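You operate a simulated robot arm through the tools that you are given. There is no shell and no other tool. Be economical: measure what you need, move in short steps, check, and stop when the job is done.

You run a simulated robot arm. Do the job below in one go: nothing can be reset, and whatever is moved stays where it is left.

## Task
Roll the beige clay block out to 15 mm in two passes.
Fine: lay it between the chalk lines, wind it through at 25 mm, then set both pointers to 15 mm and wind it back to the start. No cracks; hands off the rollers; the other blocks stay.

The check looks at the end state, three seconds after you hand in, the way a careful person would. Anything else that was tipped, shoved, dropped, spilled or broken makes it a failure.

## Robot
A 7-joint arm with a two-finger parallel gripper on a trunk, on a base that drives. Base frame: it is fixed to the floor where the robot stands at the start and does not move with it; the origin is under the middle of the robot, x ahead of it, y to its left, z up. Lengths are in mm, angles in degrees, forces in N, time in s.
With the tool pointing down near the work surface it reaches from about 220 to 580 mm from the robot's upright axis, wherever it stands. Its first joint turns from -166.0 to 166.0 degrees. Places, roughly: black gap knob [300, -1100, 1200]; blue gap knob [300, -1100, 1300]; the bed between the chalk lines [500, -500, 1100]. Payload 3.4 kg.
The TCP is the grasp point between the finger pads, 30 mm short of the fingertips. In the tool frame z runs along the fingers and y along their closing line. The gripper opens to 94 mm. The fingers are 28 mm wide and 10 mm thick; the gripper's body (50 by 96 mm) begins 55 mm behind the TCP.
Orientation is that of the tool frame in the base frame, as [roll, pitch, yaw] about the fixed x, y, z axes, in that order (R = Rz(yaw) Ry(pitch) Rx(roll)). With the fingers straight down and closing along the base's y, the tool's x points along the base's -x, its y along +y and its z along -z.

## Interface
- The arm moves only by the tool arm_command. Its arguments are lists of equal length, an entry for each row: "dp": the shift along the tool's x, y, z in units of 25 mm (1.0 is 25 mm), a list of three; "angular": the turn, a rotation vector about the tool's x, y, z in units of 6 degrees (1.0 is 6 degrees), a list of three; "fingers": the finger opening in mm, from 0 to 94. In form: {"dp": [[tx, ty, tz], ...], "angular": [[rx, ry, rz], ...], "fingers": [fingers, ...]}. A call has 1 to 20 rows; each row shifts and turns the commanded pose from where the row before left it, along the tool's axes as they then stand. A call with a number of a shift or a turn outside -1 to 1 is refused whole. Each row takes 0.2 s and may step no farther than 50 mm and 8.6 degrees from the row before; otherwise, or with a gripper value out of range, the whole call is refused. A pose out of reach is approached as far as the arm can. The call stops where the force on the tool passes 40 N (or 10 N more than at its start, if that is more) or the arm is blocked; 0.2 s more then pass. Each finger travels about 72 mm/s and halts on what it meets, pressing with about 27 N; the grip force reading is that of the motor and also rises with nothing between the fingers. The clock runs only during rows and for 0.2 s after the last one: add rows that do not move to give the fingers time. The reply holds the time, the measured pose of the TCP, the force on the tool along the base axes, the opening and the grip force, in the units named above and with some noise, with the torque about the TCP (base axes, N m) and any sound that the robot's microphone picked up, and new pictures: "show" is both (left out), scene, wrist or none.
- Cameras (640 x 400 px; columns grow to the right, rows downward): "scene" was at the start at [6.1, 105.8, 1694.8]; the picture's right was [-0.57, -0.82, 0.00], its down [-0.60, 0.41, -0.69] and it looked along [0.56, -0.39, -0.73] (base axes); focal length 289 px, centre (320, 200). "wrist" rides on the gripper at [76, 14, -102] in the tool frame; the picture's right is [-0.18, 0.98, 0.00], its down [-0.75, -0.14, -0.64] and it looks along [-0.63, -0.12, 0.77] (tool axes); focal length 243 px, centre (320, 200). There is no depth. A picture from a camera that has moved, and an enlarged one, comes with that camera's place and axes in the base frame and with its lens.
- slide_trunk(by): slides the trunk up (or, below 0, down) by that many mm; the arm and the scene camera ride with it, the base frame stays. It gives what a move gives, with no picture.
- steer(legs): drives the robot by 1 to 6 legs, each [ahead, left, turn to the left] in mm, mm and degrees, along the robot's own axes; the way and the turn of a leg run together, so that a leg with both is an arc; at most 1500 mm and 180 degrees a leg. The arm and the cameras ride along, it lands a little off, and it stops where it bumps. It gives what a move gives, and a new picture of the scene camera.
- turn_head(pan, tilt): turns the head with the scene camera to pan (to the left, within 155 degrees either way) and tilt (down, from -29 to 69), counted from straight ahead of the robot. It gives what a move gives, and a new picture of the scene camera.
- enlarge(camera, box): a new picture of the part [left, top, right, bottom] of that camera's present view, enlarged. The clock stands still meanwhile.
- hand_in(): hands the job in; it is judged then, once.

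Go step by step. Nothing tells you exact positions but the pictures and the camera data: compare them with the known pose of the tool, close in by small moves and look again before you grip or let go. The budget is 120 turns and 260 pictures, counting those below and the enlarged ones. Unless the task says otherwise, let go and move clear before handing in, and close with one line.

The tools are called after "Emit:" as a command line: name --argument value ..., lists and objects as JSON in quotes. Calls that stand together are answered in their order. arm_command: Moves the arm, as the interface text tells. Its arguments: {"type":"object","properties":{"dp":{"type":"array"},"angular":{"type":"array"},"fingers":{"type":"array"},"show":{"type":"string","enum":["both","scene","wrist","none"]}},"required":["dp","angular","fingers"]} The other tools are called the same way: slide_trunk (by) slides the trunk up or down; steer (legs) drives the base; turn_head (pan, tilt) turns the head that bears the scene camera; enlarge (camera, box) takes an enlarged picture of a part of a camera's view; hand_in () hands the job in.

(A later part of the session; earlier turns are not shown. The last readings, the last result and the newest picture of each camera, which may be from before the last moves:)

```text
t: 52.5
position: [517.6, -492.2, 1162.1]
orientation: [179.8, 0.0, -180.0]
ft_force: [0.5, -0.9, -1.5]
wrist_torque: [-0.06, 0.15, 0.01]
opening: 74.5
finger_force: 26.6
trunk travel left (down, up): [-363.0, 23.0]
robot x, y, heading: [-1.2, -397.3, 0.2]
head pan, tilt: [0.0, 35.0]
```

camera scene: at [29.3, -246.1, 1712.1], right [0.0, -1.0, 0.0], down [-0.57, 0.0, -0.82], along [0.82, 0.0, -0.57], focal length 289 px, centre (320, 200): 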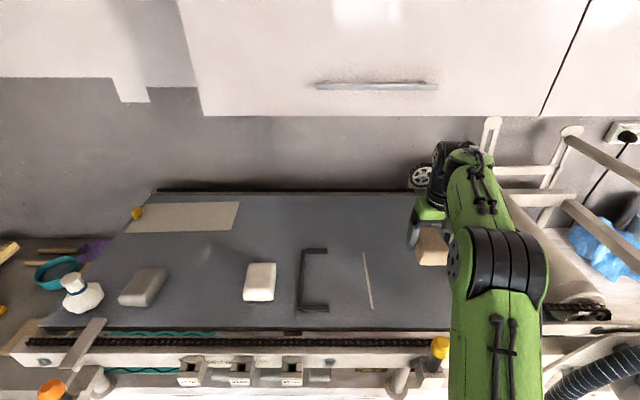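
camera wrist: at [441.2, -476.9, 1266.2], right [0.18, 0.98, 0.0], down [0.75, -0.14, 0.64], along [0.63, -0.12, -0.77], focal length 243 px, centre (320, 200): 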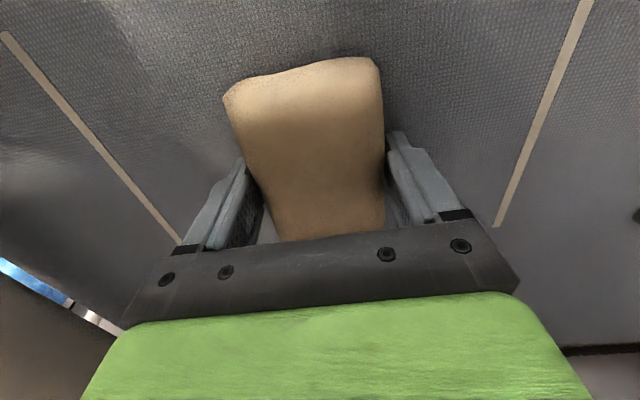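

Touching the bed now. I'll open and back straight up.

Emit:
arm_command --dp '[[0, 0, 0], [0, 0, 0], [0, 0, 0], [0, 0, -0.3], [0, 0, -0.7], [0, 0, -1], [0, 0, -1], [0, 0, -1], [0, 0, -1], [0, 0, -1], [0, 0, -1], [0, 0, -1], [0, 0, -1]]' --angular '[[0, 0, 0], [0, 0, 0], [0, 0, 0], [0, 0, 0], [0, 0, 0], [0, 0, 0], [0, 0, 0], [0, 0, 0], [0, 0, 0], [0, 0, 0], [0, 0, 0], [0, 0, 0], [0, 0, 0]]' --fingers '[94, 94, 94, 94, 94, 94, 94, 94, 94, 94, 94, 94, 94]'

```text
t: 55.1
position: [508.5, -496.5, 1344.8]
orientation: [180.0, 0.7, -179.9]
ft_force: [10.4, -0.4, -12.5]
wrist_torque: [-0.06, 0.18, -0.11]
opening: 94.0
finger_force: 0.0
out of reach, approached as far as the arm can: row 11, 12
trunk travel left (down, up): [-363.0, 23.0]
robot x, y, heading: [-0.2, -397.9, 0.3]
head pan, tilt: [0.0, 35.0]
stopped in row 12: the force on the tool passed its limit at 50 N (the readings are from after the stop); the commanded pose is now the measured one
camera scene: at [28.1, -245.8, 1712.1], right [0.0, -1.0, 0.0], down [-0.57, 0.0, -0.82], along [0.82, 0.0, -0.57], focal length 289 px, centre (320, 200)
camera wrist: at [431.8, -480.6, 1446.1], right [0.18, 0.98, 0.0], down [0.75, -0.14, 0.65], along [0.64, -0.12, -0.76], focal length 243 px, centre (320, 200)
```

scene: 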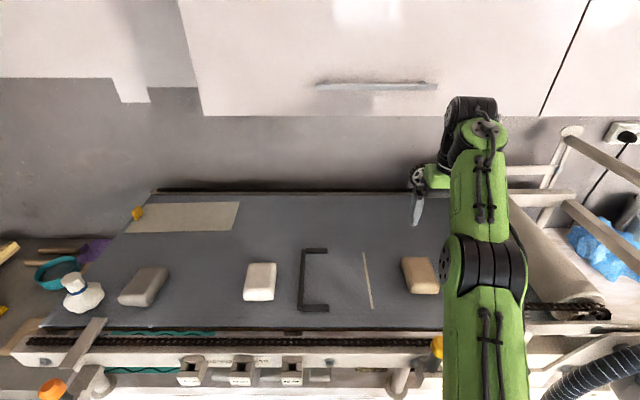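
wrist: 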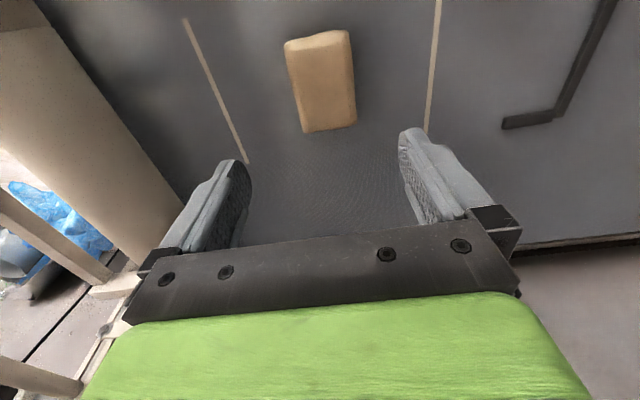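

The block lies squarely between the chalk lines. I'll retract the arm, then drive back and over to the wheel.

Emit:
arm_command --dp '[[0.4, 0, 0.4], [1, 0, 0], [1, 0.2, 0], [1, 0.4, 0], [1, 0.4, 0], [1, 0.4, 0], [1, 0.4, 0], [1, 0.4, 0], [1, 0.4, 0], [0, 0, 0]]' --angular '[[0, 0, 0], [0, 0, 0], [0, 0, 0], [0, 0, 0], [0, 0, 0], [0, 0, 0], [0, 0, 0], [0, 0, 0], [0, 0, 0], [0, 0, 0]]' --fingers '[94, 94, 94, 94, 94, 94, 94, 94, 94, 94]' --show "none"

Emit:
steer --legs '[[-350, 0, 0], [0, -420, 0]]'

```text
t: 57.3
position: [299.5, -431.6, 1331.5]
orientation: [179.9, 0.5, -179.9]
ft_force: [-0.2, 0.9, 0.3]
wrist_torque: [0.02, 0.0, -0.01]
opening: 94.1
finger_force: 0.0
trunk travel left (down, up): [-363.0, 23.0]
robot x, y, heading: [-2.2, -400.2, 0.2]
head pan, tilt: [0.0, 35.0]
```

```text
t: 61.7
position: [-49.2, -852.8, 1332.3]
orientation: [179.9, 0.5, 179.9]
ft_force: [1.1, -0.3, -0.4]
wrist_torque: [0.01, 0.01, 0.03]
opening: 94.0
finger_force: 0.0
trunk travel left (down, up): [-363.0, 23.0]
robot x, y, heading: [-347.6, -818.0, 0.2]
head pan, tilt: [0.0, 35.0]
camera scene: at [-319.5, -666.4, 1712.1], right [0.0, -1.0, 0.0], down [-0.57, 0.0, -0.82], along [0.82, 0.0, -0.57], focal length 289 px, centre (320, 200)
```

scene: 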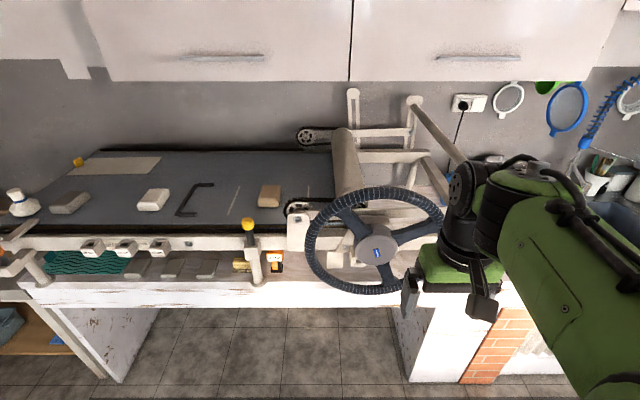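

Emit:
enlarge --camera "scene" --box '[280, 170, 460, 320]'

Emit:
enlarge --camera "wrist" --box '[0, 0, 640, 400]'

```text
2.67 times, centred on (370, 245) of scene
camera zoom: at [-319.5, -666.4, 1712.1], right [0.0, -1.0, 0.0], down [-0.57, 0.0, -0.82], along [0.82, 0.0, -0.57], focal length 771 px, centre (187, 80)
```

zoom: 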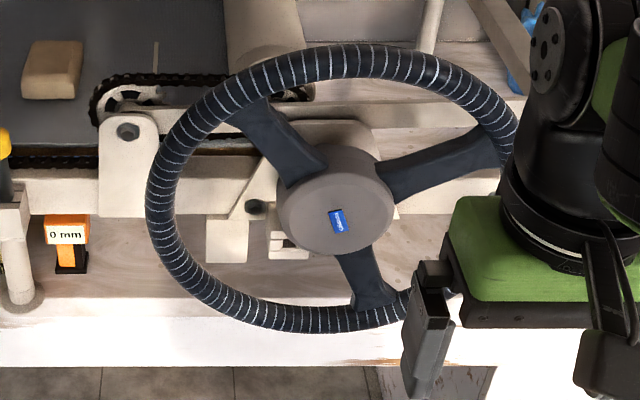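

```text
1.00 times, centred on (320, 200) of wrist (not enlarged: the box is as wide or as high as the picture)
camera zoom: at [-126.5, -837.3, 1434.1], right [0.19, 0.98, 0.0], down [0.75, -0.14, 0.65], along [0.64, -0.12, -0.76], focal length 243 px, centre (320, 200)
```

zoom: 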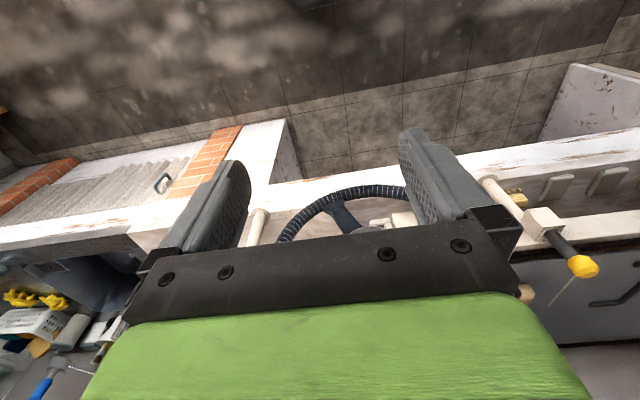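

The wheel's plane is vertical at x ≈ 230, with hub (218, −807, 1180) and rim radius about 165. I'll tip the tool to horizontal (pointing +x) so I can push a spoke with closed fingers.

Emit:
arm_command --dp '[[-1, 0.4, 0], [-1, 0.4, 0], [-1, 0.4, 0], [-1, 0.4, 0], [0, 0, 0], [0, 0, 0], [0, 0, 0], [0, 0, 0], [0, 0, 0], [0, 0, 0], [0, 0, 0], [0, 0, 0], [0, 0, 0], [0, 0, 0], [0, 0, 0], [0, 0, 0], [0, 0, 0], [0, 0, 0], [0, 0, 0], [0, 0, 0]]' --angular '[[0, 0, 0], [0, 0, 0], [0, 0, 0], [0, 0, 0], [0, -1, 0], [0, -1, 0], [0, -1, 0], [0, -1, 0], [0, -1, 0], [0, -1, 0], [0, -1, 0], [0, -1, 0], [0, -1, 0], [0, -1, 0], [0, -1, 0], [0, -1, 0], [0, -1, 0], [0, -1, 0], [0, -1, 0], [0, 0, 0]]' --fingers '[94, 60, 30, 0, 0, 0, 0, 0, 0, 0, 0, 0, 0, 0, 0, 0, 0, 0, 0, 0]'

```text
t: 65.9
position: [84.7, -812.6, 1354.7]
orientation: [164.8, 87.6, 164.7]
ft_force: [0.8, -0.4, -0.1]
wrist_torque: [-0.04, 0.0, -0.02]
opening: 0.0
finger_force: 27.5
out of reach, approached as far as the arm can: row 17, 18, 19
trunk travel left (down, up): [-363.0, 23.0]
robot x, y, heading: [-346.4, -817.4, -0.1]
head pan, tilt: [0.0, 35.0]
camera scene: at [-320.0, -665.9, 1712.1], right [0.0, -1.0, 0.0], down [-0.57, 0.0, -0.82], along [0.82, 0.0, -0.57], focal length 289 px, centre (320, 200)
camera wrist: at [-20.5, -796.8, 1283.0], right [0.01, 0.98, 0.19], down [-0.61, -0.15, 0.78], along [0.79, -0.13, 0.6], focal length 243 px, centre (320, 200)
```

scene: 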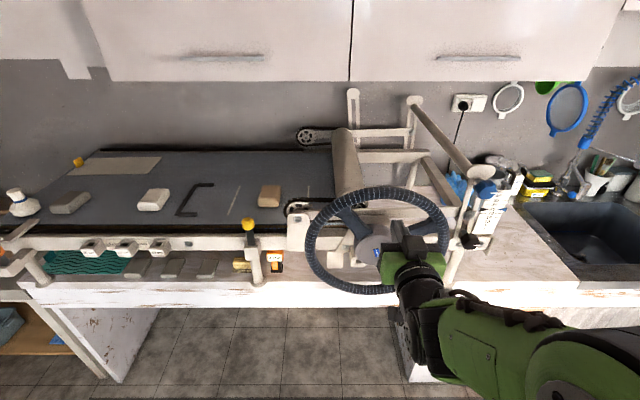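
wrist: 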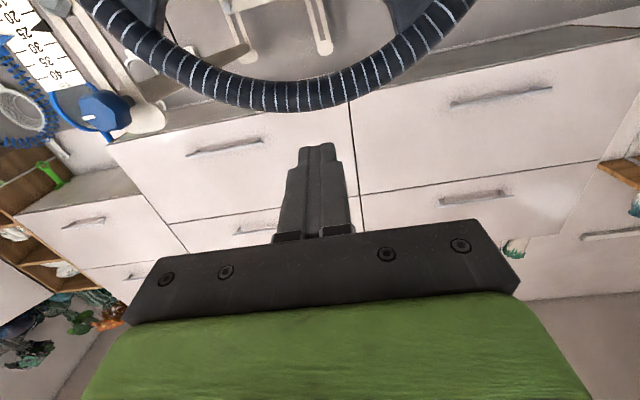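

The tool is horizontal. I'll lower it in front of the upper opening between spokes, still clear of the wheel, then drive closer.

Emit:
arm_command --dp '[[0.5, -0.2, 0], [0.5, -0.2, 0], [0.5, -0.2, 0], [0.5, -0.2, 0], [0.5, 0, 0], [0, 0, 0]]' --angular '[[0, 0, 0], [0, 0, 0], [0, 0, 0], [0, 0, 0], [0, 0, 0], [0, 0, 0]]' --fingers '[0, 0, 0, 0, 0, 0]' --show "none"

Emit:
steer --legs '[[60, 0, 0]]'

Emit:
enlarge --camera "wrist" --box '[0, 0, 640, 400]'

Emit:
enlarge --camera "scene" --box '[280, 170, 460, 320]'

```text
t: 67.3
position: [99.5, -827.7, 1324.5]
orientation: [165.2, 87.5, 165.0]
ft_force: [-0.2, 0.5, -0.8]
wrist_torque: [-0.02, -0.02, 0.03]
opening: 0.0
finger_force: 26.6
out of reach, approached as far as the arm can: row 1, 2, 3, 4, 5
trunk travel left (down, up): [-363.0, 23.0]
robot x, y, heading: [-351.1, -818.1, -0.2]
head pan, tilt: [0.0, 35.0]
```

```text
t: 68.3
position: [160.5, -826.7, 1323.2]
orientation: [165.7, 87.3, 165.6]
ft_force: [0.8, 0.6, 0.1]
wrist_torque: [-0.03, 0.02, -0.03]
opening: 0.0
finger_force: 27.0
trunk travel left (down, up): [-363.0, 23.0]
robot x, y, heading: [-289.0, -817.4, 0.0]
head pan, tilt: [0.0, 35.0]
camera scene: at [-258.3, -665.9, 1712.1], right [0.0, -1.0, 0.0], down [-0.57, 0.0, -0.82], along [0.82, 0.0, -0.57], focal length 289 px, centre (320, 200)
```

scene: 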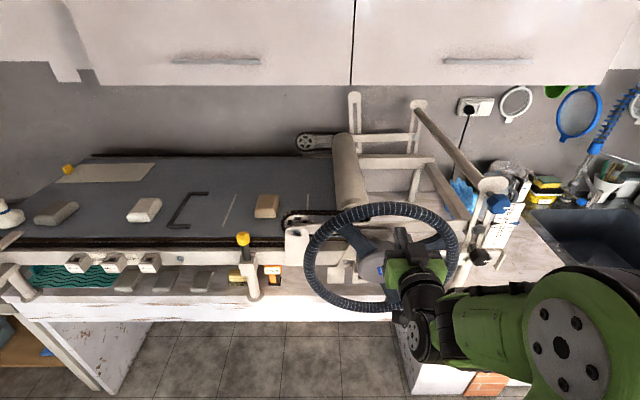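

```text
1.00 times, centred on (320, 200) of wrist (not enlarged: the box is as wide or as high as the picture)
camera zoom: at [54.5, -810.4, 1253.0], right [0.01, 0.98, 0.19], down [-0.61, -0.15, 0.78], along [0.79, -0.13, 0.6], focal length 243 px, centre (320, 200)
```

zoom: 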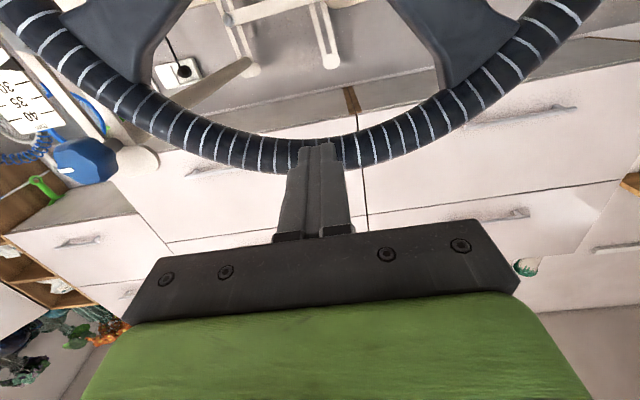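

```text
2.67 times, centred on (370, 245) of scene
camera zoom: at [-258.3, -665.9, 1712.1], right [0.0, -1.0, 0.0], down [-0.57, 0.0, -0.82], along [0.82, 0.0, -0.57], focal length 771 px, centre (187, 80)
```

zoom: 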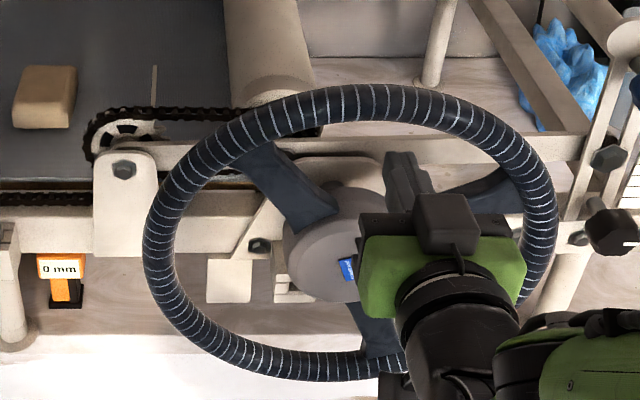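

The arm is cramped this close; I'll back the base off 100 mm and reach out with the arm instead.

Emit:
steer --legs '[[-110, 0, 0]]'

Emit:
arm_command --dp '[[0, 0, 0.8], [0, 0, 0.8], [0, 0, 0.8], [0.5, 0, 0.4], [0.5, 0, 0], [0.5, 0, 0], [0, 0, 0]]' --angular '[[0, 0, 0], [0, 0, 0], [0, 0, 0], [0, 0, 0], [0, 0, 0], [0, 0, 0], [0, 0, 0]]' --fingers '[0, 0, 0, 0, 0, 0, 0]'

```text
t: 69.5
position: [48.7, -827.4, 1325.0]
orientation: [165.1, 87.5, 164.9]
ft_force: [-0.6, -0.6, 0.9]
wrist_torque: [-0.01, 0.02, -0.01]
opening: 0.2
finger_force: 27.1
trunk travel left (down, up): [-363.0, 23.0]
robot x, y, heading: [-398.9, -816.3, -0.2]
head pan, tilt: [0.0, 35.0]
camera scene: at [-369.9, -665.7, 1712.1], right [0.0, -1.0, 0.0], down [-0.57, 0.0, -0.82], along [0.82, 0.0, -0.57], focal length 289 px, centre (320, 200)
```

scene: 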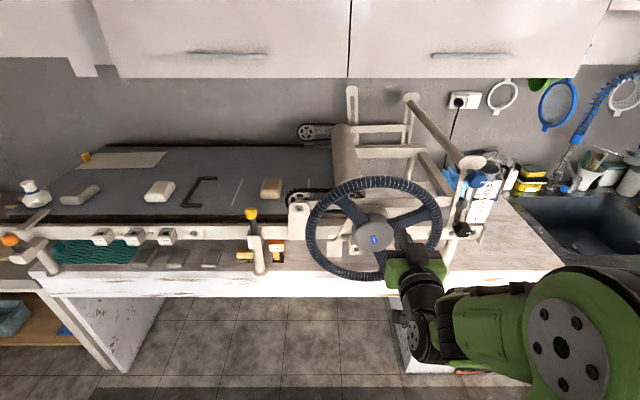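

```text
t: 71.1
position: [116.7, -826.8, 1284.8]
orientation: [165.0, 87.4, 164.9]
ft_force: [-0.1, 0.2, 0.5]
wrist_torque: [0.0, 0.0, 0.01]
opening: 0.2
finger_force: 26.5
trunk travel left (down, up): [-363.0, 23.0]
robot x, y, heading: [-398.4, -817.5, -0.0]
head pan, tilt: [0.0, 35.0]
camera scene: at [-370.0, -665.7, 1712.1], right [0.0, -1.0, 0.0], down [-0.57, 0.0, -0.82], along [0.82, 0.0, -0.57], focal length 289 px, centre (320, 200)
camera wrist: at [12.0, -810.0, 1213.1], right [0.01, 0.98, 0.2], down [-0.61, -0.15, 0.78], along [0.79, -0.13, 0.6], focal length 243 px, centre (320, 200)
```

scene: 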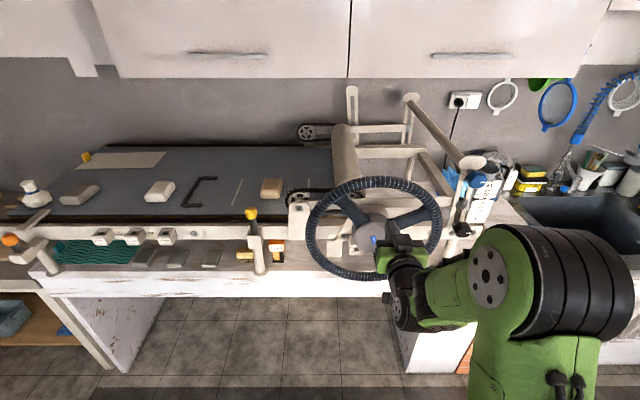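
wrist: 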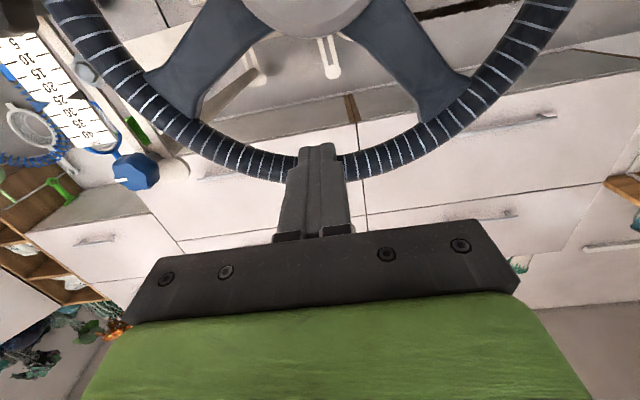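

The tip is aligned with the opening between the two upper spokes. Inserting forward.

Emit:
arm_command --dp '[[0, 0, 0.7], [0, 0, 0.7], [0, 0, 0.7], [0, 0, 0.7], [0, 0, 0.6], [0, 0, 0.5], [0, 0, 0.5], [0, 0, 0]]' --angular '[[0, 0, 0], [0, 0, 0], [0, 0, 0], [0, 0, 0], [0, 0, 0], [0, 0, 0], [0, 0, 0], [0, 0, 0]]' --fingers '[0, 0, 0, 0, 0, 0, 0, 0]'

Emit:
enlarge --camera "scene" --box '[280, 160, 460, 310]'

```text
t: 72.9
position: [227.7, -827.0, 1279.4]
orientation: [165.1, 87.4, 165.0]
ft_force: [-0.7, -0.2, 0.7]
wrist_torque: [0.02, 0.05, -0.03]
opening: 0.4
finger_force: 27.2
trunk travel left (down, up): [-363.0, 23.0]
robot x, y, heading: [-401.4, -817.1, -0.0]
head pan, tilt: [0.0, 35.0]
camera scene: at [-369.8, -665.8, 1712.1], right [0.0, -1.0, 0.0], down [-0.57, 0.0, -0.82], along [0.82, 0.0, -0.57], focal length 289 px, centre (320, 200)
camera wrist: at [121.8, -810.3, 1208.4], right [0.01, 0.98, 0.2], down [-0.61, -0.15, 0.78], along [0.79, -0.13, 0.6], focal length 243 px, centre (320, 200)
```

scene: 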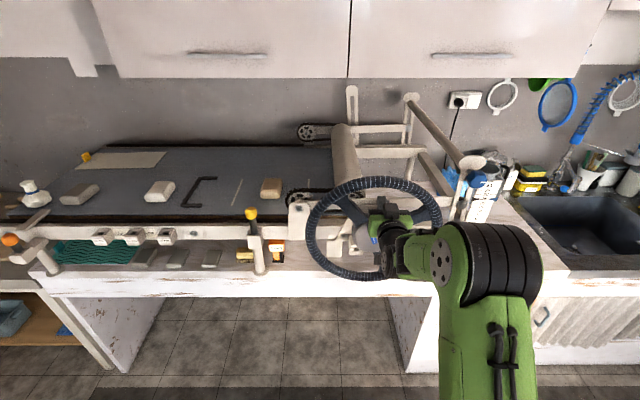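
wrist: 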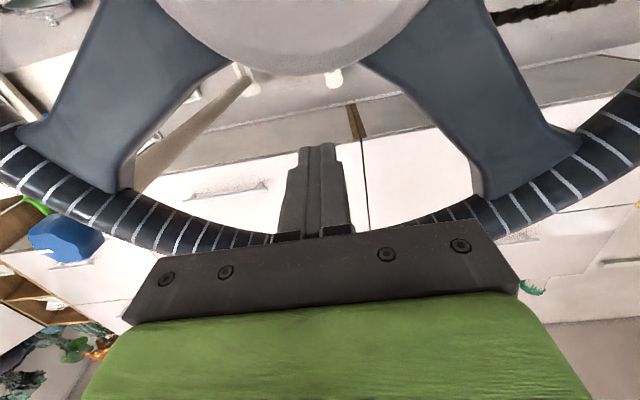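

```text
2.67 times, centred on (370, 235) of scene
camera zoom: at [-369.8, -665.8, 1712.1], right [0.0, -1.0, 0.0], down [-0.57, 0.0, -0.82], along [0.82, 0.0, -0.57], focal length 771 px, centre (187, 107)
```

zoom: 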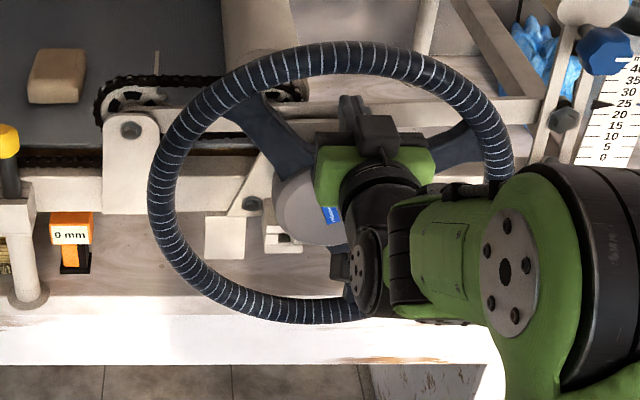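

The fingers are in the opening. I'll test the direction: push clockwise (as seen by me) against the right spoke and watch the "0 mm" counter.

Emit:
arm_command --dp '[[0.1, -0.43, 0], [0.14, -0.42, 0], [0.19, -0.4, 0], [0.23, -0.38, 0], [0.26, -0.35, 0], [0.3, -0.32, 0], [0.33, -0.29, 0], [0.36, -0.25, 0], [0.38, -0.22, 0], [0, 0, 0]]' --angular '[[0, 0, 0], [0, 0, 0], [0, 0, 0], [0, 0, 0], [0, 0, 0], [0, 0, 0], [0, 0, 0], [0, 0, 0], [0, 0, 0], [0, 0, 0]]' --fingers '[0, 0, 0, 0, 0, 0, 0, 0, 0, 0]'

Emit:
enlarge --camera "scene" --box '[220, 150, 460, 300]'

```text
t: 75.1
position: [224.6, -904.2, 1220.8]
orientation: [166.5, 87.4, 166.4]
ft_force: [0.1, 0.6, 0.4]
wrist_torque: [0.0, -0.01, -0.02]
opening: 0.2
finger_force: 27.0
trunk travel left (down, up): [-363.0, 23.0]
robot x, y, heading: [-399.0, -819.5, 0.0]
head pan, tilt: [0.0, 35.0]
camera scene: at [-369.4, -666.0, 1712.1], right [0.0, -1.0, 0.0], down [-0.57, 0.0, -0.82], along [0.82, 0.0, -0.57], focal length 289 px, centre (320, 200)
camera wrist: at [118.8, -886.8, 1149.4], right [0.01, 0.98, 0.19], down [-0.61, -0.15, 0.78], along [0.79, -0.13, 0.6], focal length 243 px, centre (320, 200)
```

scene: 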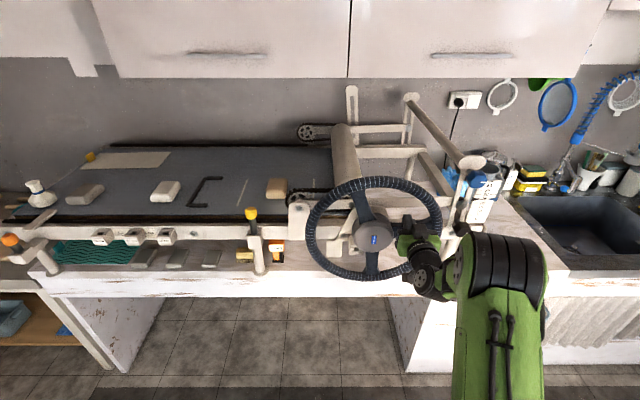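
wrist: 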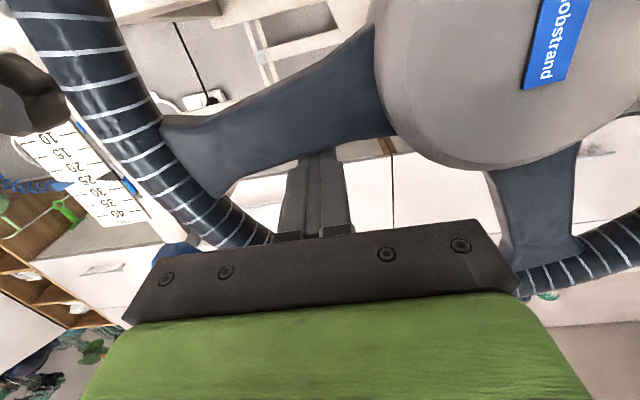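

```text
2.67 times, centred on (340, 225) of scene
camera zoom: at [-369.4, -666.0, 1712.1], right [0.0, -1.0, 0.0], down [-0.57, 0.0, -0.82], along [0.82, 0.0, -0.57], focal length 771 px, centre (267, 133)
```

zoom: 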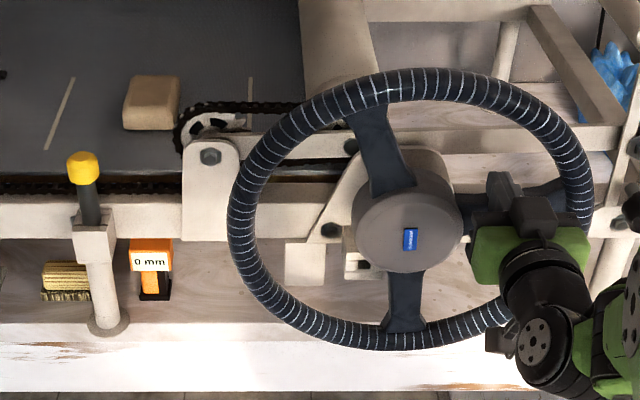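

Clockwise drives the bed toward the roller (~0.5 mm per degree). I'll continue clockwise around the circle.

Emit:
arm_command --dp '[[0.4, -0.17, 0], [0.42, -0.13, 0], [0.43, -0.08, 0], [0.44, -0.04, 0], [0.44, 0.01, 0], [0.44, 0.05, 0], [0.43, 0.1, 0], [0.42, 0.14, 0], [0.4, 0.19, 0], [0.38, 0.23, 0], [0.35, 0.26, 0], [0.32, 0.3, 0], [0, 0, 0]]' --angular '[[0, 0, 0], [0, 0, 0], [0, 0, 0], [0, 0, 0], [0, 0, 0], [0, 0, 0], [0, 0, 0], [0, 0, 0], [0, 0, 0], [0, 0, 0], [0, 0, 0], [0, 0, 0], [0, 0, 0]]' --fingers '[0, 0, 0, 0, 0, 0, 0, 0, 0, 0, 0, 0, 0]'

Emit:
enlarge --camera "scene" --box '[220, 150, 460, 300]'

```text
t: 77.9
position: [219.8, -880.4, 1099.2]
orientation: [165.5, 87.3, 165.4]
ft_force: [-0.1, 0.6, 0.4]
wrist_torque: [0.01, 0.04, 0.0]
opening: 0.1
finger_force: 27.0
trunk travel left (down, up): [-363.0, 23.0]
robot x, y, heading: [-398.8, -814.5, 0.1]
head pan, tilt: [0.0, 35.0]
camera scene: at [-369.5, -666.0, 1712.1], right [0.0, -1.0, 0.0], down [-0.57, 0.0, -0.82], along [0.82, 0.0, -0.57], focal length 289 px, centre (320, 200)
camera wrist: at [114.3, -862.8, 1027.8], right [0.01, 0.98, 0.2], down [-0.61, -0.15, 0.78], along [0.79, -0.13, 0.6], focal length 243 px, centre (320, 200)
```

scene: 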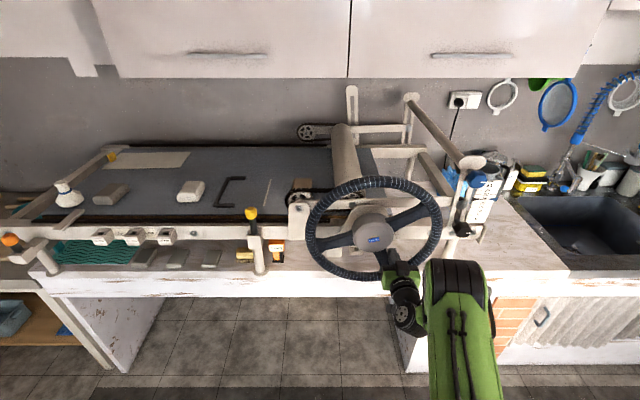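
wrist: 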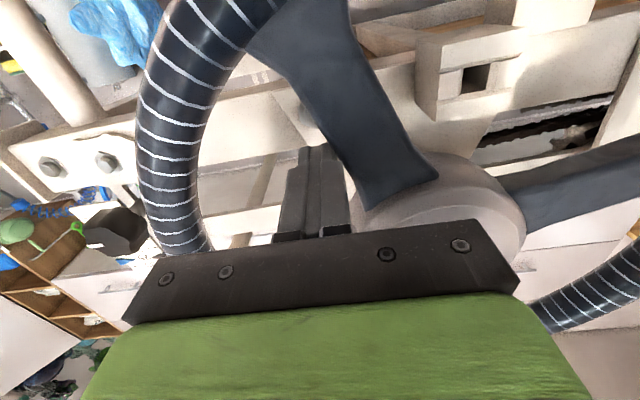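

```text
2.67 times, centred on (340, 225) of scene
camera zoom: at [-369.5, -666.0, 1712.1], right [0.0, -1.0, 0.0], down [-0.57, 0.0, -0.82], along [0.82, 0.0, -0.57], focal length 771 px, centre (267, 133)
```

zoom: 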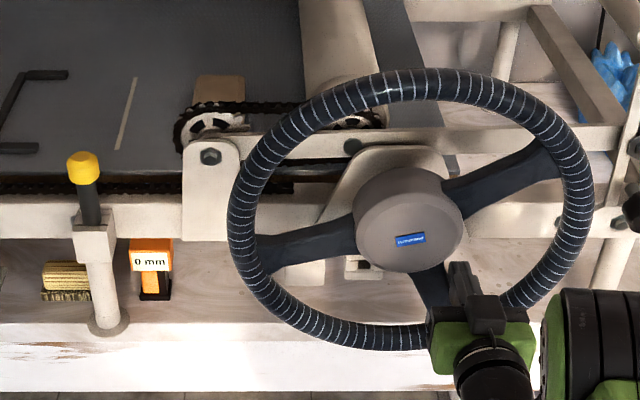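

The wheel turns freely and the clay is nearing the roller; about 1 mm per degree. Continuing more slowly.

Emit:
arm_command --dp '[[0.2, 0.22, 0.02], [0.18, 0.23, 0.02], [0.16, 0.24, 0.02], [0.15, 0.25, 0.02], [0.13, 0.26, 0.02], [0.11, 0.27, 0.02], [0.09, 0.28, 0.02], [0.07, 0.28, 0.02], [0.05, 0.29, 0.02], [0.03, 0.29, 0.02], [0.01, 0.29, 0.02], [-0.01, 0.29, 0.02], [-0.03, 0.29, 0], [-0.05, 0.29, 0], [-0.07, 0.28, 0], [-0.09, 0.28, 0], [-0.11, 0.27, 0], [-0.13, 0.26, 0], [0, 0, 0]]' --angular '[[0, 0, 0], [0, 0, 0], [0, 0, 0], [0, 0, 0], [0, 0, 0], [0, 0, 0], [0, 0, 0], [0, 0, 0], [0, 0, 0], [0, 0, 0], [0, 0, 0], [0, 0, 0], [0, 0, 0], [0, 0, 0], [0, 0, 0], [0, 0, 0], [0, 0, 0], [0, 0, 0], [0, 0, 0]]' --fingers '[0, 0, 0, 0, 0, 0, 0, 0, 0, 0, 0, 0, 0, 0, 0, 0, 0, 0, 0]' --show "none"

Emit:
enlarge --camera "scene" --box '[220, 150, 460, 300]'

```text
t: 81.9
position: [226.1, -759.7, 1082.8]
orientation: [164.0, 87.4, 164.0]
ft_force: [-2.8, -6.6, -1.7]
wrist_torque: [0.08, -0.02, -0.03]
opening: 0.2
finger_force: 26.7
trunk travel left (down, up): [-363.0, 23.0]
robot x, y, heading: [-398.2, -817.2, 0.0]
head pan, tilt: [0.0, 35.0]
```

```text
2.67 times, centred on (340, 225) of scene
camera zoom: at [-369.6, -667.6, 1712.3], right [0.0, -1.0, 0.0], down [-0.57, 0.0, -0.82], along [0.82, 0.0, -0.57], focal length 771 px, centre (267, 133)
```

zoom: 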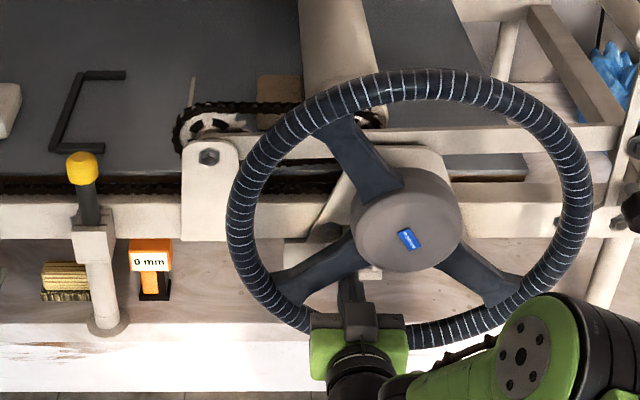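

The clay is at the roller nip and light resistance has begun. Continuing steadily.

Emit:
arm_command --dp '[[-0.15, 0.25, 0], [-0.16, 0.24, 0], [-0.18, 0.23, 0], [-0.2, 0.22, 0], [-0.21, 0.2, 0], [-0.22, 0.19, 0], [-0.24, 0.17, 0], [-0.25, 0.16, 0], [-0.26, 0.14, 0], [-0.27, 0.12, 0], [-0.28, 0.1, 0], [-0.28, 0.08, 0], [-0.29, 0.06, 0], [-0.29, 0.04, 0], [-0.29, 0.02, 0], [-0.29, 0, 0], [-0.29, -0.02, 0], [-0.29, -0.04, 0], [-0.29, -0.06, 0]]' --angular '[[0, 0, 0], [0, 0, 0], [0, 0, 0], [0, 0, 0], [0, 0, 0], [0, 0, 0], [0, 0, 0], [0, 0, 0], [0, 0, 0], [0, 0, 0], [0, 0, 0], [0, 0, 0], [0, 0, 0], [0, 0, 0], [0, 0, 0], [0, 0, 0], [0, 0, 0], [0, 0, 0], [0, 0, 0]]' --fingers '[0, 0, 0, 0, 0, 0, 0, 0, 0, 0, 0, 0, 0, 0, 0, 0, 0, 0, 0]' --show "none"

Emit:
enlarge --camera "scene" --box '[220, 120, 500, 300]'

```text
t: 85.9
position: [227.8, -709.2, 1206.3]
orientation: [157.7, 87.9, 157.6]
ft_force: [-13.0, -11.7, -7.9]
wrist_torque: [0.25, -0.19, -0.12]
opening: 0.0
finger_force: 26.7
trunk travel left (down, up): [-363.0, 23.0]
robot x, y, heading: [-401.4, -817.5, -0.1]
head pan, tilt: [0.0, 35.0]
```

```text
2.22 times, centred on (360, 210) of scene
camera zoom: at [-371.5, -668.9, 1712.5], right [0.0, -1.0, 0.0], down [-0.57, 0.0, -0.82], along [0.82, 0.0, -0.57], focal length 642 px, centre (231, 178)
```

zoom: 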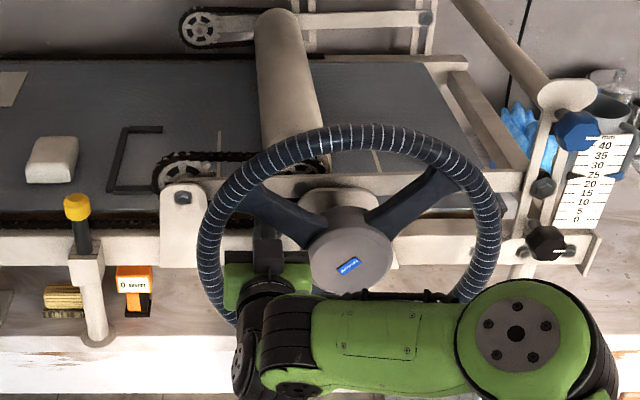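

Emit:
arm_command --dp '[[-0.28, -0.09, 0], [-0.27, -0.11, 0], [-0.26, -0.13, 0], [-0.25, -0.15, 0], [-0.24, -0.16, 0], [-0.23, -0.18, 0], [-0.22, -0.2, 0], [-0.2, -0.21, 0], [-0.19, -0.22, 0], [-0.17, -0.24, 0], [-0.16, -0.25, 0], [-0.14, -0.26, 0], [-0.12, -0.27, 0], [-0.1, -0.28, 0], [-0.08, -0.28, 0], [-0.06, -0.29, 0], [-0.04, -0.29, 0], [-0.02, -0.29, 0]]' --angular '[[0, 0, 0], [0, 0, 0], [0, 0, 0], [0, 0, 0], [0, 0, 0], [0, 0, 0], [0, 0, 0], [0, 0, 0], [0, 0, 0], [0, 0, 0], [0, 0, 0], [0, 0, 0], [0, 0, 0], [0, 0, 0], [0, 0, 0], [0, 0, 0], [0, 0, 0], [0, 0, 0]]' --fingers '[0, 0, 0, 0, 0, 0, 0, 0, 0, 0, 0, 0, 0, 0, 0, 0, 0, 0]' --show "none"

Emit:
enlarge --camera "scene" --box '[220, 120, 500, 300]'

```text
t: 87.8
position: [229.4, -742.6, 1251.0]
orientation: [170.7, 87.1, 170.5]
ft_force: [-13.6, -4.8, -1.4]
wrist_torque: [0.07, -0.19, -0.13]
opening: 0.0
finger_force: 26.8
trunk travel left (down, up): [-363.0, 23.0]
robot x, y, heading: [-397.5, -817.7, -0.3]
head pan, tilt: [0.0, 35.0]
stopped in row 9: the force on the tool passed its limit at 43 N (the readings are from after the stop); the commanded pose is now the measured one
```

```text
2.22 times, centred on (360, 210) of scene
camera zoom: at [-373.4, -666.3, 1712.5], right [0.0, -1.0, 0.0], down [-0.57, 0.0, -0.82], along [0.82, 0.0, -0.57], focal length 642 px, centre (231, 178)
```

zoom: 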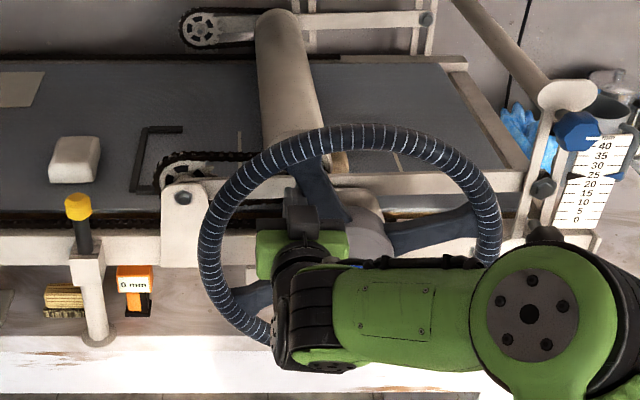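

The clay is being squeezed and I just hit the 40 N limit. I'll slide out to a larger radius for leverage and continue in smaller steps.

Emit:
arm_command --dp '[[-0.17, 0.15, 0], [-0.17, 0.15, 0], [-0.17, 0.15, 0], [-0.16, -0.18, 0], [-0.15, -0.19, 0], [-0.14, -0.2, 0], [-0.13, -0.2, 0], [-0.12, -0.21, 0], [-0.11, -0.22, 0], [-0.09, -0.22, 0], [-0.08, -0.23, 0], [-0.07, -0.23, 0], [-0.06, -0.23, 0], [-0.05, -0.24, 0], [-0.03, -0.24, 0], [-0.02, -0.24, 0], [-0.01, -0.24, 0], [0, -0.24, 0], [0.02, -0.24, 0]]' --angular '[[0, 0, 0], [0, 0, 0], [0, 0, 0], [0, 0, 0], [0, 0, 0], [0, 0, 0], [0, 0, 0], [0, 0, 0], [0, 0, 0], [0, 0, 0], [0, 0, 0], [0, 0, 0], [0, 0, 0], [0, 0, 0], [0, 0, 0], [0, 0, 0], [0, 0, 0], [0, 0, 0], [0, 0, 0]]' --fingers '[0, 0, 0, 0, 0, 0, 0, 0, 0, 0, 0, 0, 0, 0, 0, 0, 0, 0, 0]' --show "wrist"

Emit:
enlarge --camera "scene" --box '[220, 120, 500, 300]'

```text
t: 91.4
position: [228.9, -798.7, 1290.8]
orientation: [159.5, 86.8, 160.3]
ft_force: [-15.8, 5.1, -0.4]
wrist_torque: [0.37, -0.36, -0.15]
opening: 0.2
finger_force: 26.5
trunk travel left (down, up): [-363.0, 23.0]
robot x, y, heading: [-399.7, -817.5, -0.0]
head pan, tilt: [0.0, 35.0]
stopped in row 18: the force on the tool passed its limit at 40 N (the readings are from after the stop); the commanded pose is now the measured one
camera wrist: at [122.4, -783.0, 1221.8], right [0.0, 0.98, 0.2], down [-0.6, -0.16, 0.78], along [0.8, -0.12, 0.59], focal length 243 px, centre (320, 200)
```

wrist: 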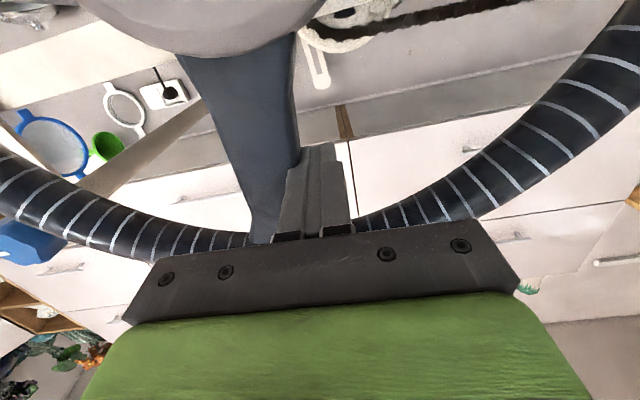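

```text
2.22 times, centred on (360, 210) of scene
camera zoom: at [-374.8, -665.8, 1712.5], right [0.0, -1.0, 0.0], down [-0.57, 0.0, -0.82], along [0.82, 0.0, -0.57], focal length 642 px, centre (231, 178)
```

zoom: 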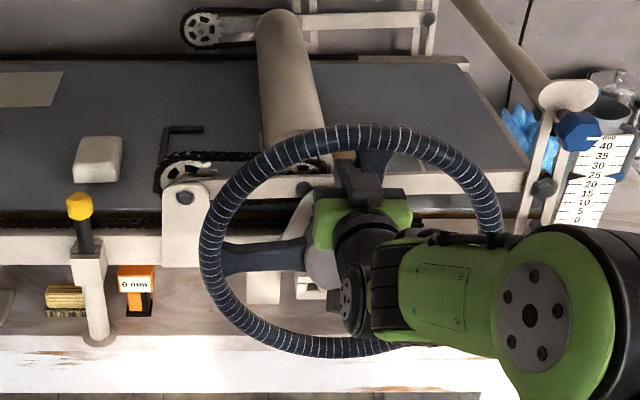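

Emit:
enlarge --camera "scene" --box '[230, 195, 310, 285]'

Emit:
enlarge --camera "scene" --box '[270, 140, 400, 220]'

```text
4.44 times, centred on (270, 240) of scene
camera zoom: at [-374.8, -665.8, 1712.5], right [0.0, -1.0, 0.0], down [-0.57, 0.0, -0.82], along [0.82, 0.0, -0.57], focal length 1285 px, centre (542, 22)
```

zoom: 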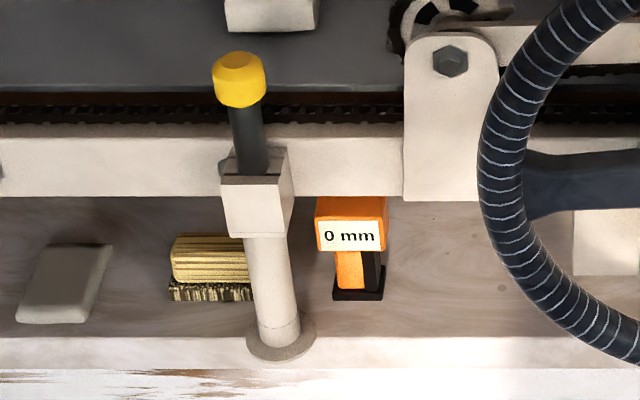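

```text
4.92 times, centred on (335, 180) of scene
camera zoom: at [-374.8, -665.8, 1712.5], right [0.0, -1.0, 0.0], down [-0.57, 0.0, -0.82], along [0.82, 0.0, -0.57], focal length 1423 px, centre (246, 298)
```

zoom: 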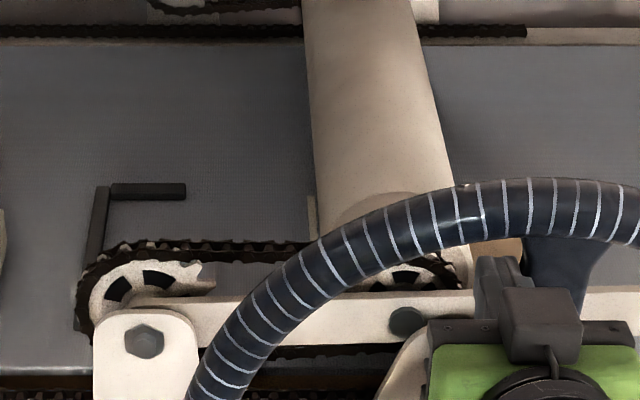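

The clay is coming out the far side; a bit more winding is needed to clear the roller.

Emit:
arm_command --dp '[[-0.02, -0.24, 0], [-0.01, -0.24, 0], [0.01, -0.24, 0], [0.02, -0.24, 0], [0.03, -0.24, 0], [0.04, -0.24, 0], [0.06, -0.23, 0], [0.07, -0.23, 0], [0.08, -0.23, 0], [0.09, -0.22, 0], [0.1, -0.22, 0], [0.11, -0.21, 0]]' --angular '[[0, 0, 0], [0, 0, 0], [0, 0, 0], [0, 0, 0], [0, 0, 0], [0, 0, 0], [0, 0, 0], [0, 0, 0], [0, 0, 0], [0, 0, 0], [0, 0, 0], [0, 0, 0]]' --fingers '[0, 0, 0, 0, 0, 0, 0, 0, 0, 0, 0, 0]' --show "none"

Emit:
enlarge --camera "scene" --box '[240, 120, 440, 245]'

```text
t: 94.0
position: [230.0, -868.5, 1273.4]
orientation: [164.5, 86.6, 165.2]
ft_force: [-16.2, 11.1, -10.6]
wrist_torque: [0.29, 0.17, -0.07]
opening: 0.0
finger_force: 27.0
trunk travel left (down, up): [-363.0, 23.0]
robot x, y, heading: [-398.1, -816.0, -0.0]
head pan, tilt: [0.0, 35.0]
```

```text
3.20 times, centred on (340, 182) of scene
camera zoom: at [-372.7, -662.9, 1711.8], right [0.0, -1.0, 0.0], down [-0.57, 0.0, -0.82], along [0.82, 0.0, -0.57], focal length 925 px, centre (256, 256)
```

zoom: 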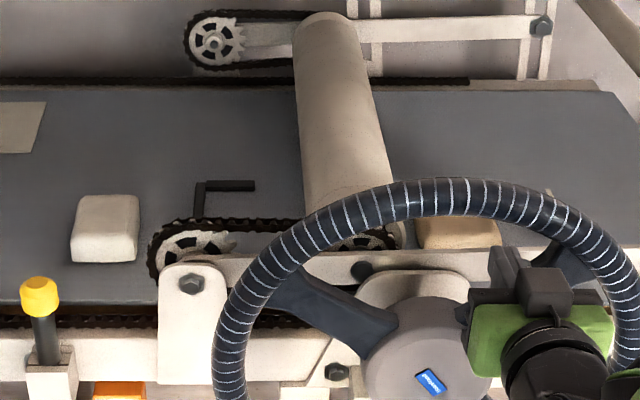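

Emit:
arm_command --dp '[[0.13, -0.2, 0], [0.14, -0.19, 0], [0.15, -0.19, 0], [0.16, -0.18, 0], [0.17, -0.17, 0], [0.18, -0.16, 0], [0.19, -0.15, 0]]' --angular '[[0, 0, 0], [0, 0, 0], [0, 0, 0], [0, 0, 0], [0, 0, 0], [0, 0, 0], [0, 0, 0]]' --fingers '[0, 0, 0, 0, 0, 0, 0]' --show "none"

Emit:
enlarge --camera "scene" --box '[290, 140, 440, 230]'

```text
t: 95.6
position: [230.1, -901.7, 1245.2]
orientation: [164.3, 86.7, 164.6]
ft_force: [-4.1, 1.9, 0.1]
wrist_torque: [0.08, -0.03, -0.01]
opening: 0.1
finger_force: 26.8
trunk travel left (down, up): [-363.0, 23.0]
robot x, y, heading: [-404.3, -815.4, 0.1]
head pan, tilt: [0.0, 35.0]
```

```text
4.27 times, centred on (365, 185) of scene
camera zoom: at [-371.0, -665.6, 1712.1], right [0.0, -1.0, 0.0], down [-0.57, 0.0, -0.82], along [0.82, 0.0, -0.57], focal length 1233 px, centre (128, 264)
```

zoom: 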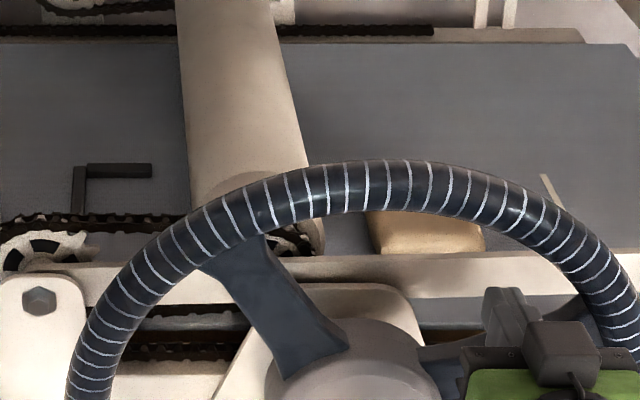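

The slab is fully through the roller and the load has dropped off. I'll withdraw from the wheel and look at the gap knobs.

Emit:
arm_command --dp '[[-0.1, 0.1, 0], [0, 0, -0.8], [0, 0, -1], [0, 0, -1], [0, 0, -1], [0, 0, -1], [0, 0, -1], [0, 0, 0]]' --angular '[[0, 0, 0], [0, 0, 0], [0, 0, 0], [0, 0, 0], [0, 0, 0], [0, 0, 0], [0, 0, 0], [0, 0, 0]]' --fingers '[0, 0, 0, 0, 0, 0, 0, 0]' --show "none"

Emit:
steer --legs '[[0, -250, 0]]'

Emit:
enlarge --camera "wrist" --box '[0, 0, 640, 400]'

```text
t: 97.4
position: [88.6, -899.9, 1255.7]
orientation: [163.4, 86.7, 163.8]
ft_force: [0.5, 0.2, -0.3]
wrist_torque: [0.01, -0.01, 0.01]
opening: 0.0
finger_force: 26.6
trunk travel left (down, up): [-363.0, 23.0]
robot x, y, heading: [-395.9, -818.0, 0.1]
head pan, tilt: [0.0, 35.0]
```

```text
t: 99.2
position: [86.0, -1151.8, 1255.3]
orientation: [162.8, 86.7, 163.4]
ft_force: [0.4, 0.6, -0.6]
wrist_torque: [0.01, -0.02, 0.05]
opening: 0.0
finger_force: 26.5
trunk travel left (down, up): [-363.0, 23.0]
robot x, y, heading: [-398.2, -1068.9, -0.3]
head pan, tilt: [0.0, 35.0]
camera scene: at [-370.2, -918.0, 1712.2], right [0.0, -1.0, 0.0], down [-0.57, 0.0, -0.82], along [0.82, 0.0, -0.57], focal length 289 px, centre (320, 200)
```

scene: 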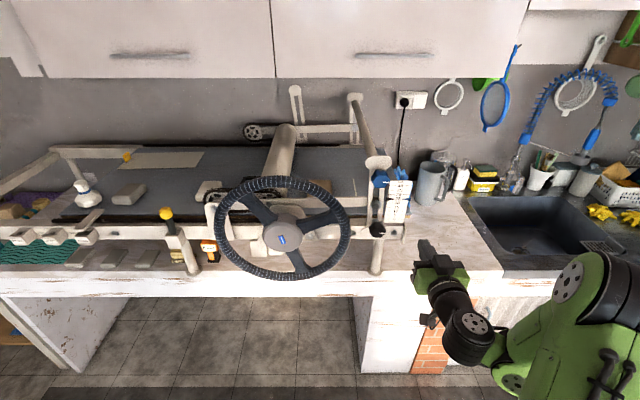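

```text
1.00 times, centred on (320, 200) of wrist (not enlarged: the box is as wide or as high as the picture)
camera zoom: at [-19.5, -1135.9, 1185.9], right [0.0, 0.98, 0.2], down [-0.6, -0.16, 0.79], along [0.8, -0.12, 0.59], focal length 243 px, centre (320, 200)
```

zoom: 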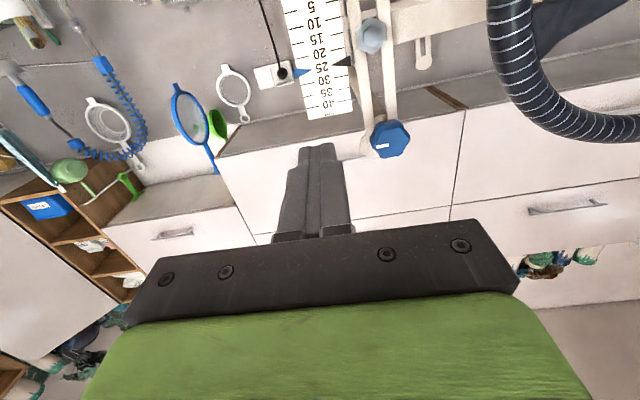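

Emit:
enlarge --camera "scene" --box '[335, 140, 435, 250]'

Emit:
enlarge --camera "scene" --box '[240, 140, 400, 230]'

Emit:
enlarge --camera "wrist" --box '[240, 0, 440, 180]'

```text
3.64 times, centred on (385, 195) of scene
camera zoom: at [-370.2, -918.0, 1712.2], right [0.0, -1.0, 0.0], down [-0.57, 0.0, -0.82], along [0.82, 0.0, -0.57], focal length 1051 px, centre (84, 218)
```

zoom: 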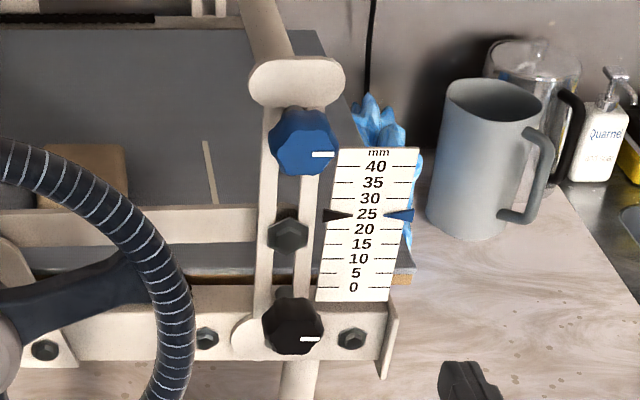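

```text
4.00 times, centred on (320, 185) of scene
camera zoom: at [-370.2, -918.0, 1712.2], right [0.0, -1.0, 0.0], down [-0.57, 0.0, -0.82], along [0.82, 0.0, -0.57], focal length 1156 px, centre (320, 260)
```

zoom: 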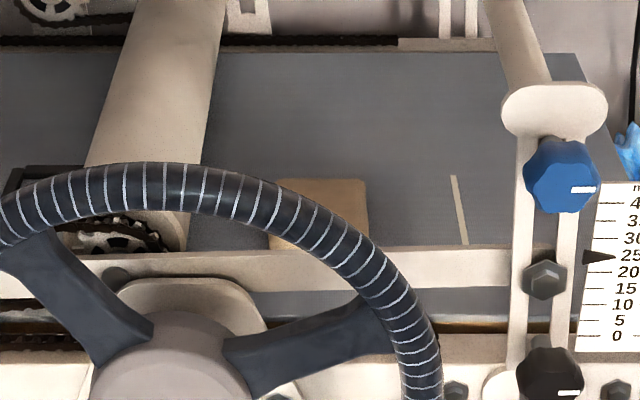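

```text
2.22 times, centred on (340, 90) of wrist
camera zoom: at [-19.5, -1135.9, 1185.9], right [0.0, 0.98, 0.2], down [-0.6, -0.16, 0.79], along [0.8, -0.12, 0.59], focal length 539 px, centre (276, 444)
```

zoom: 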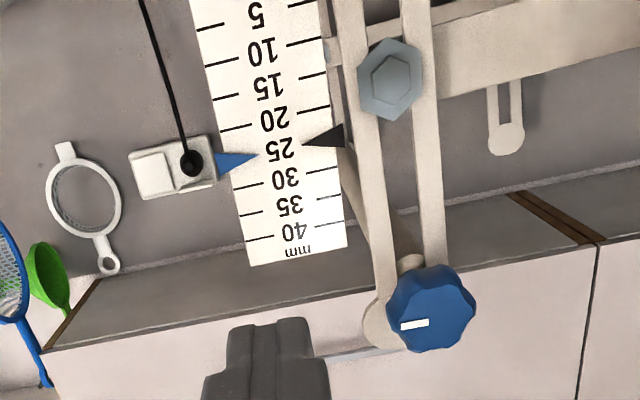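

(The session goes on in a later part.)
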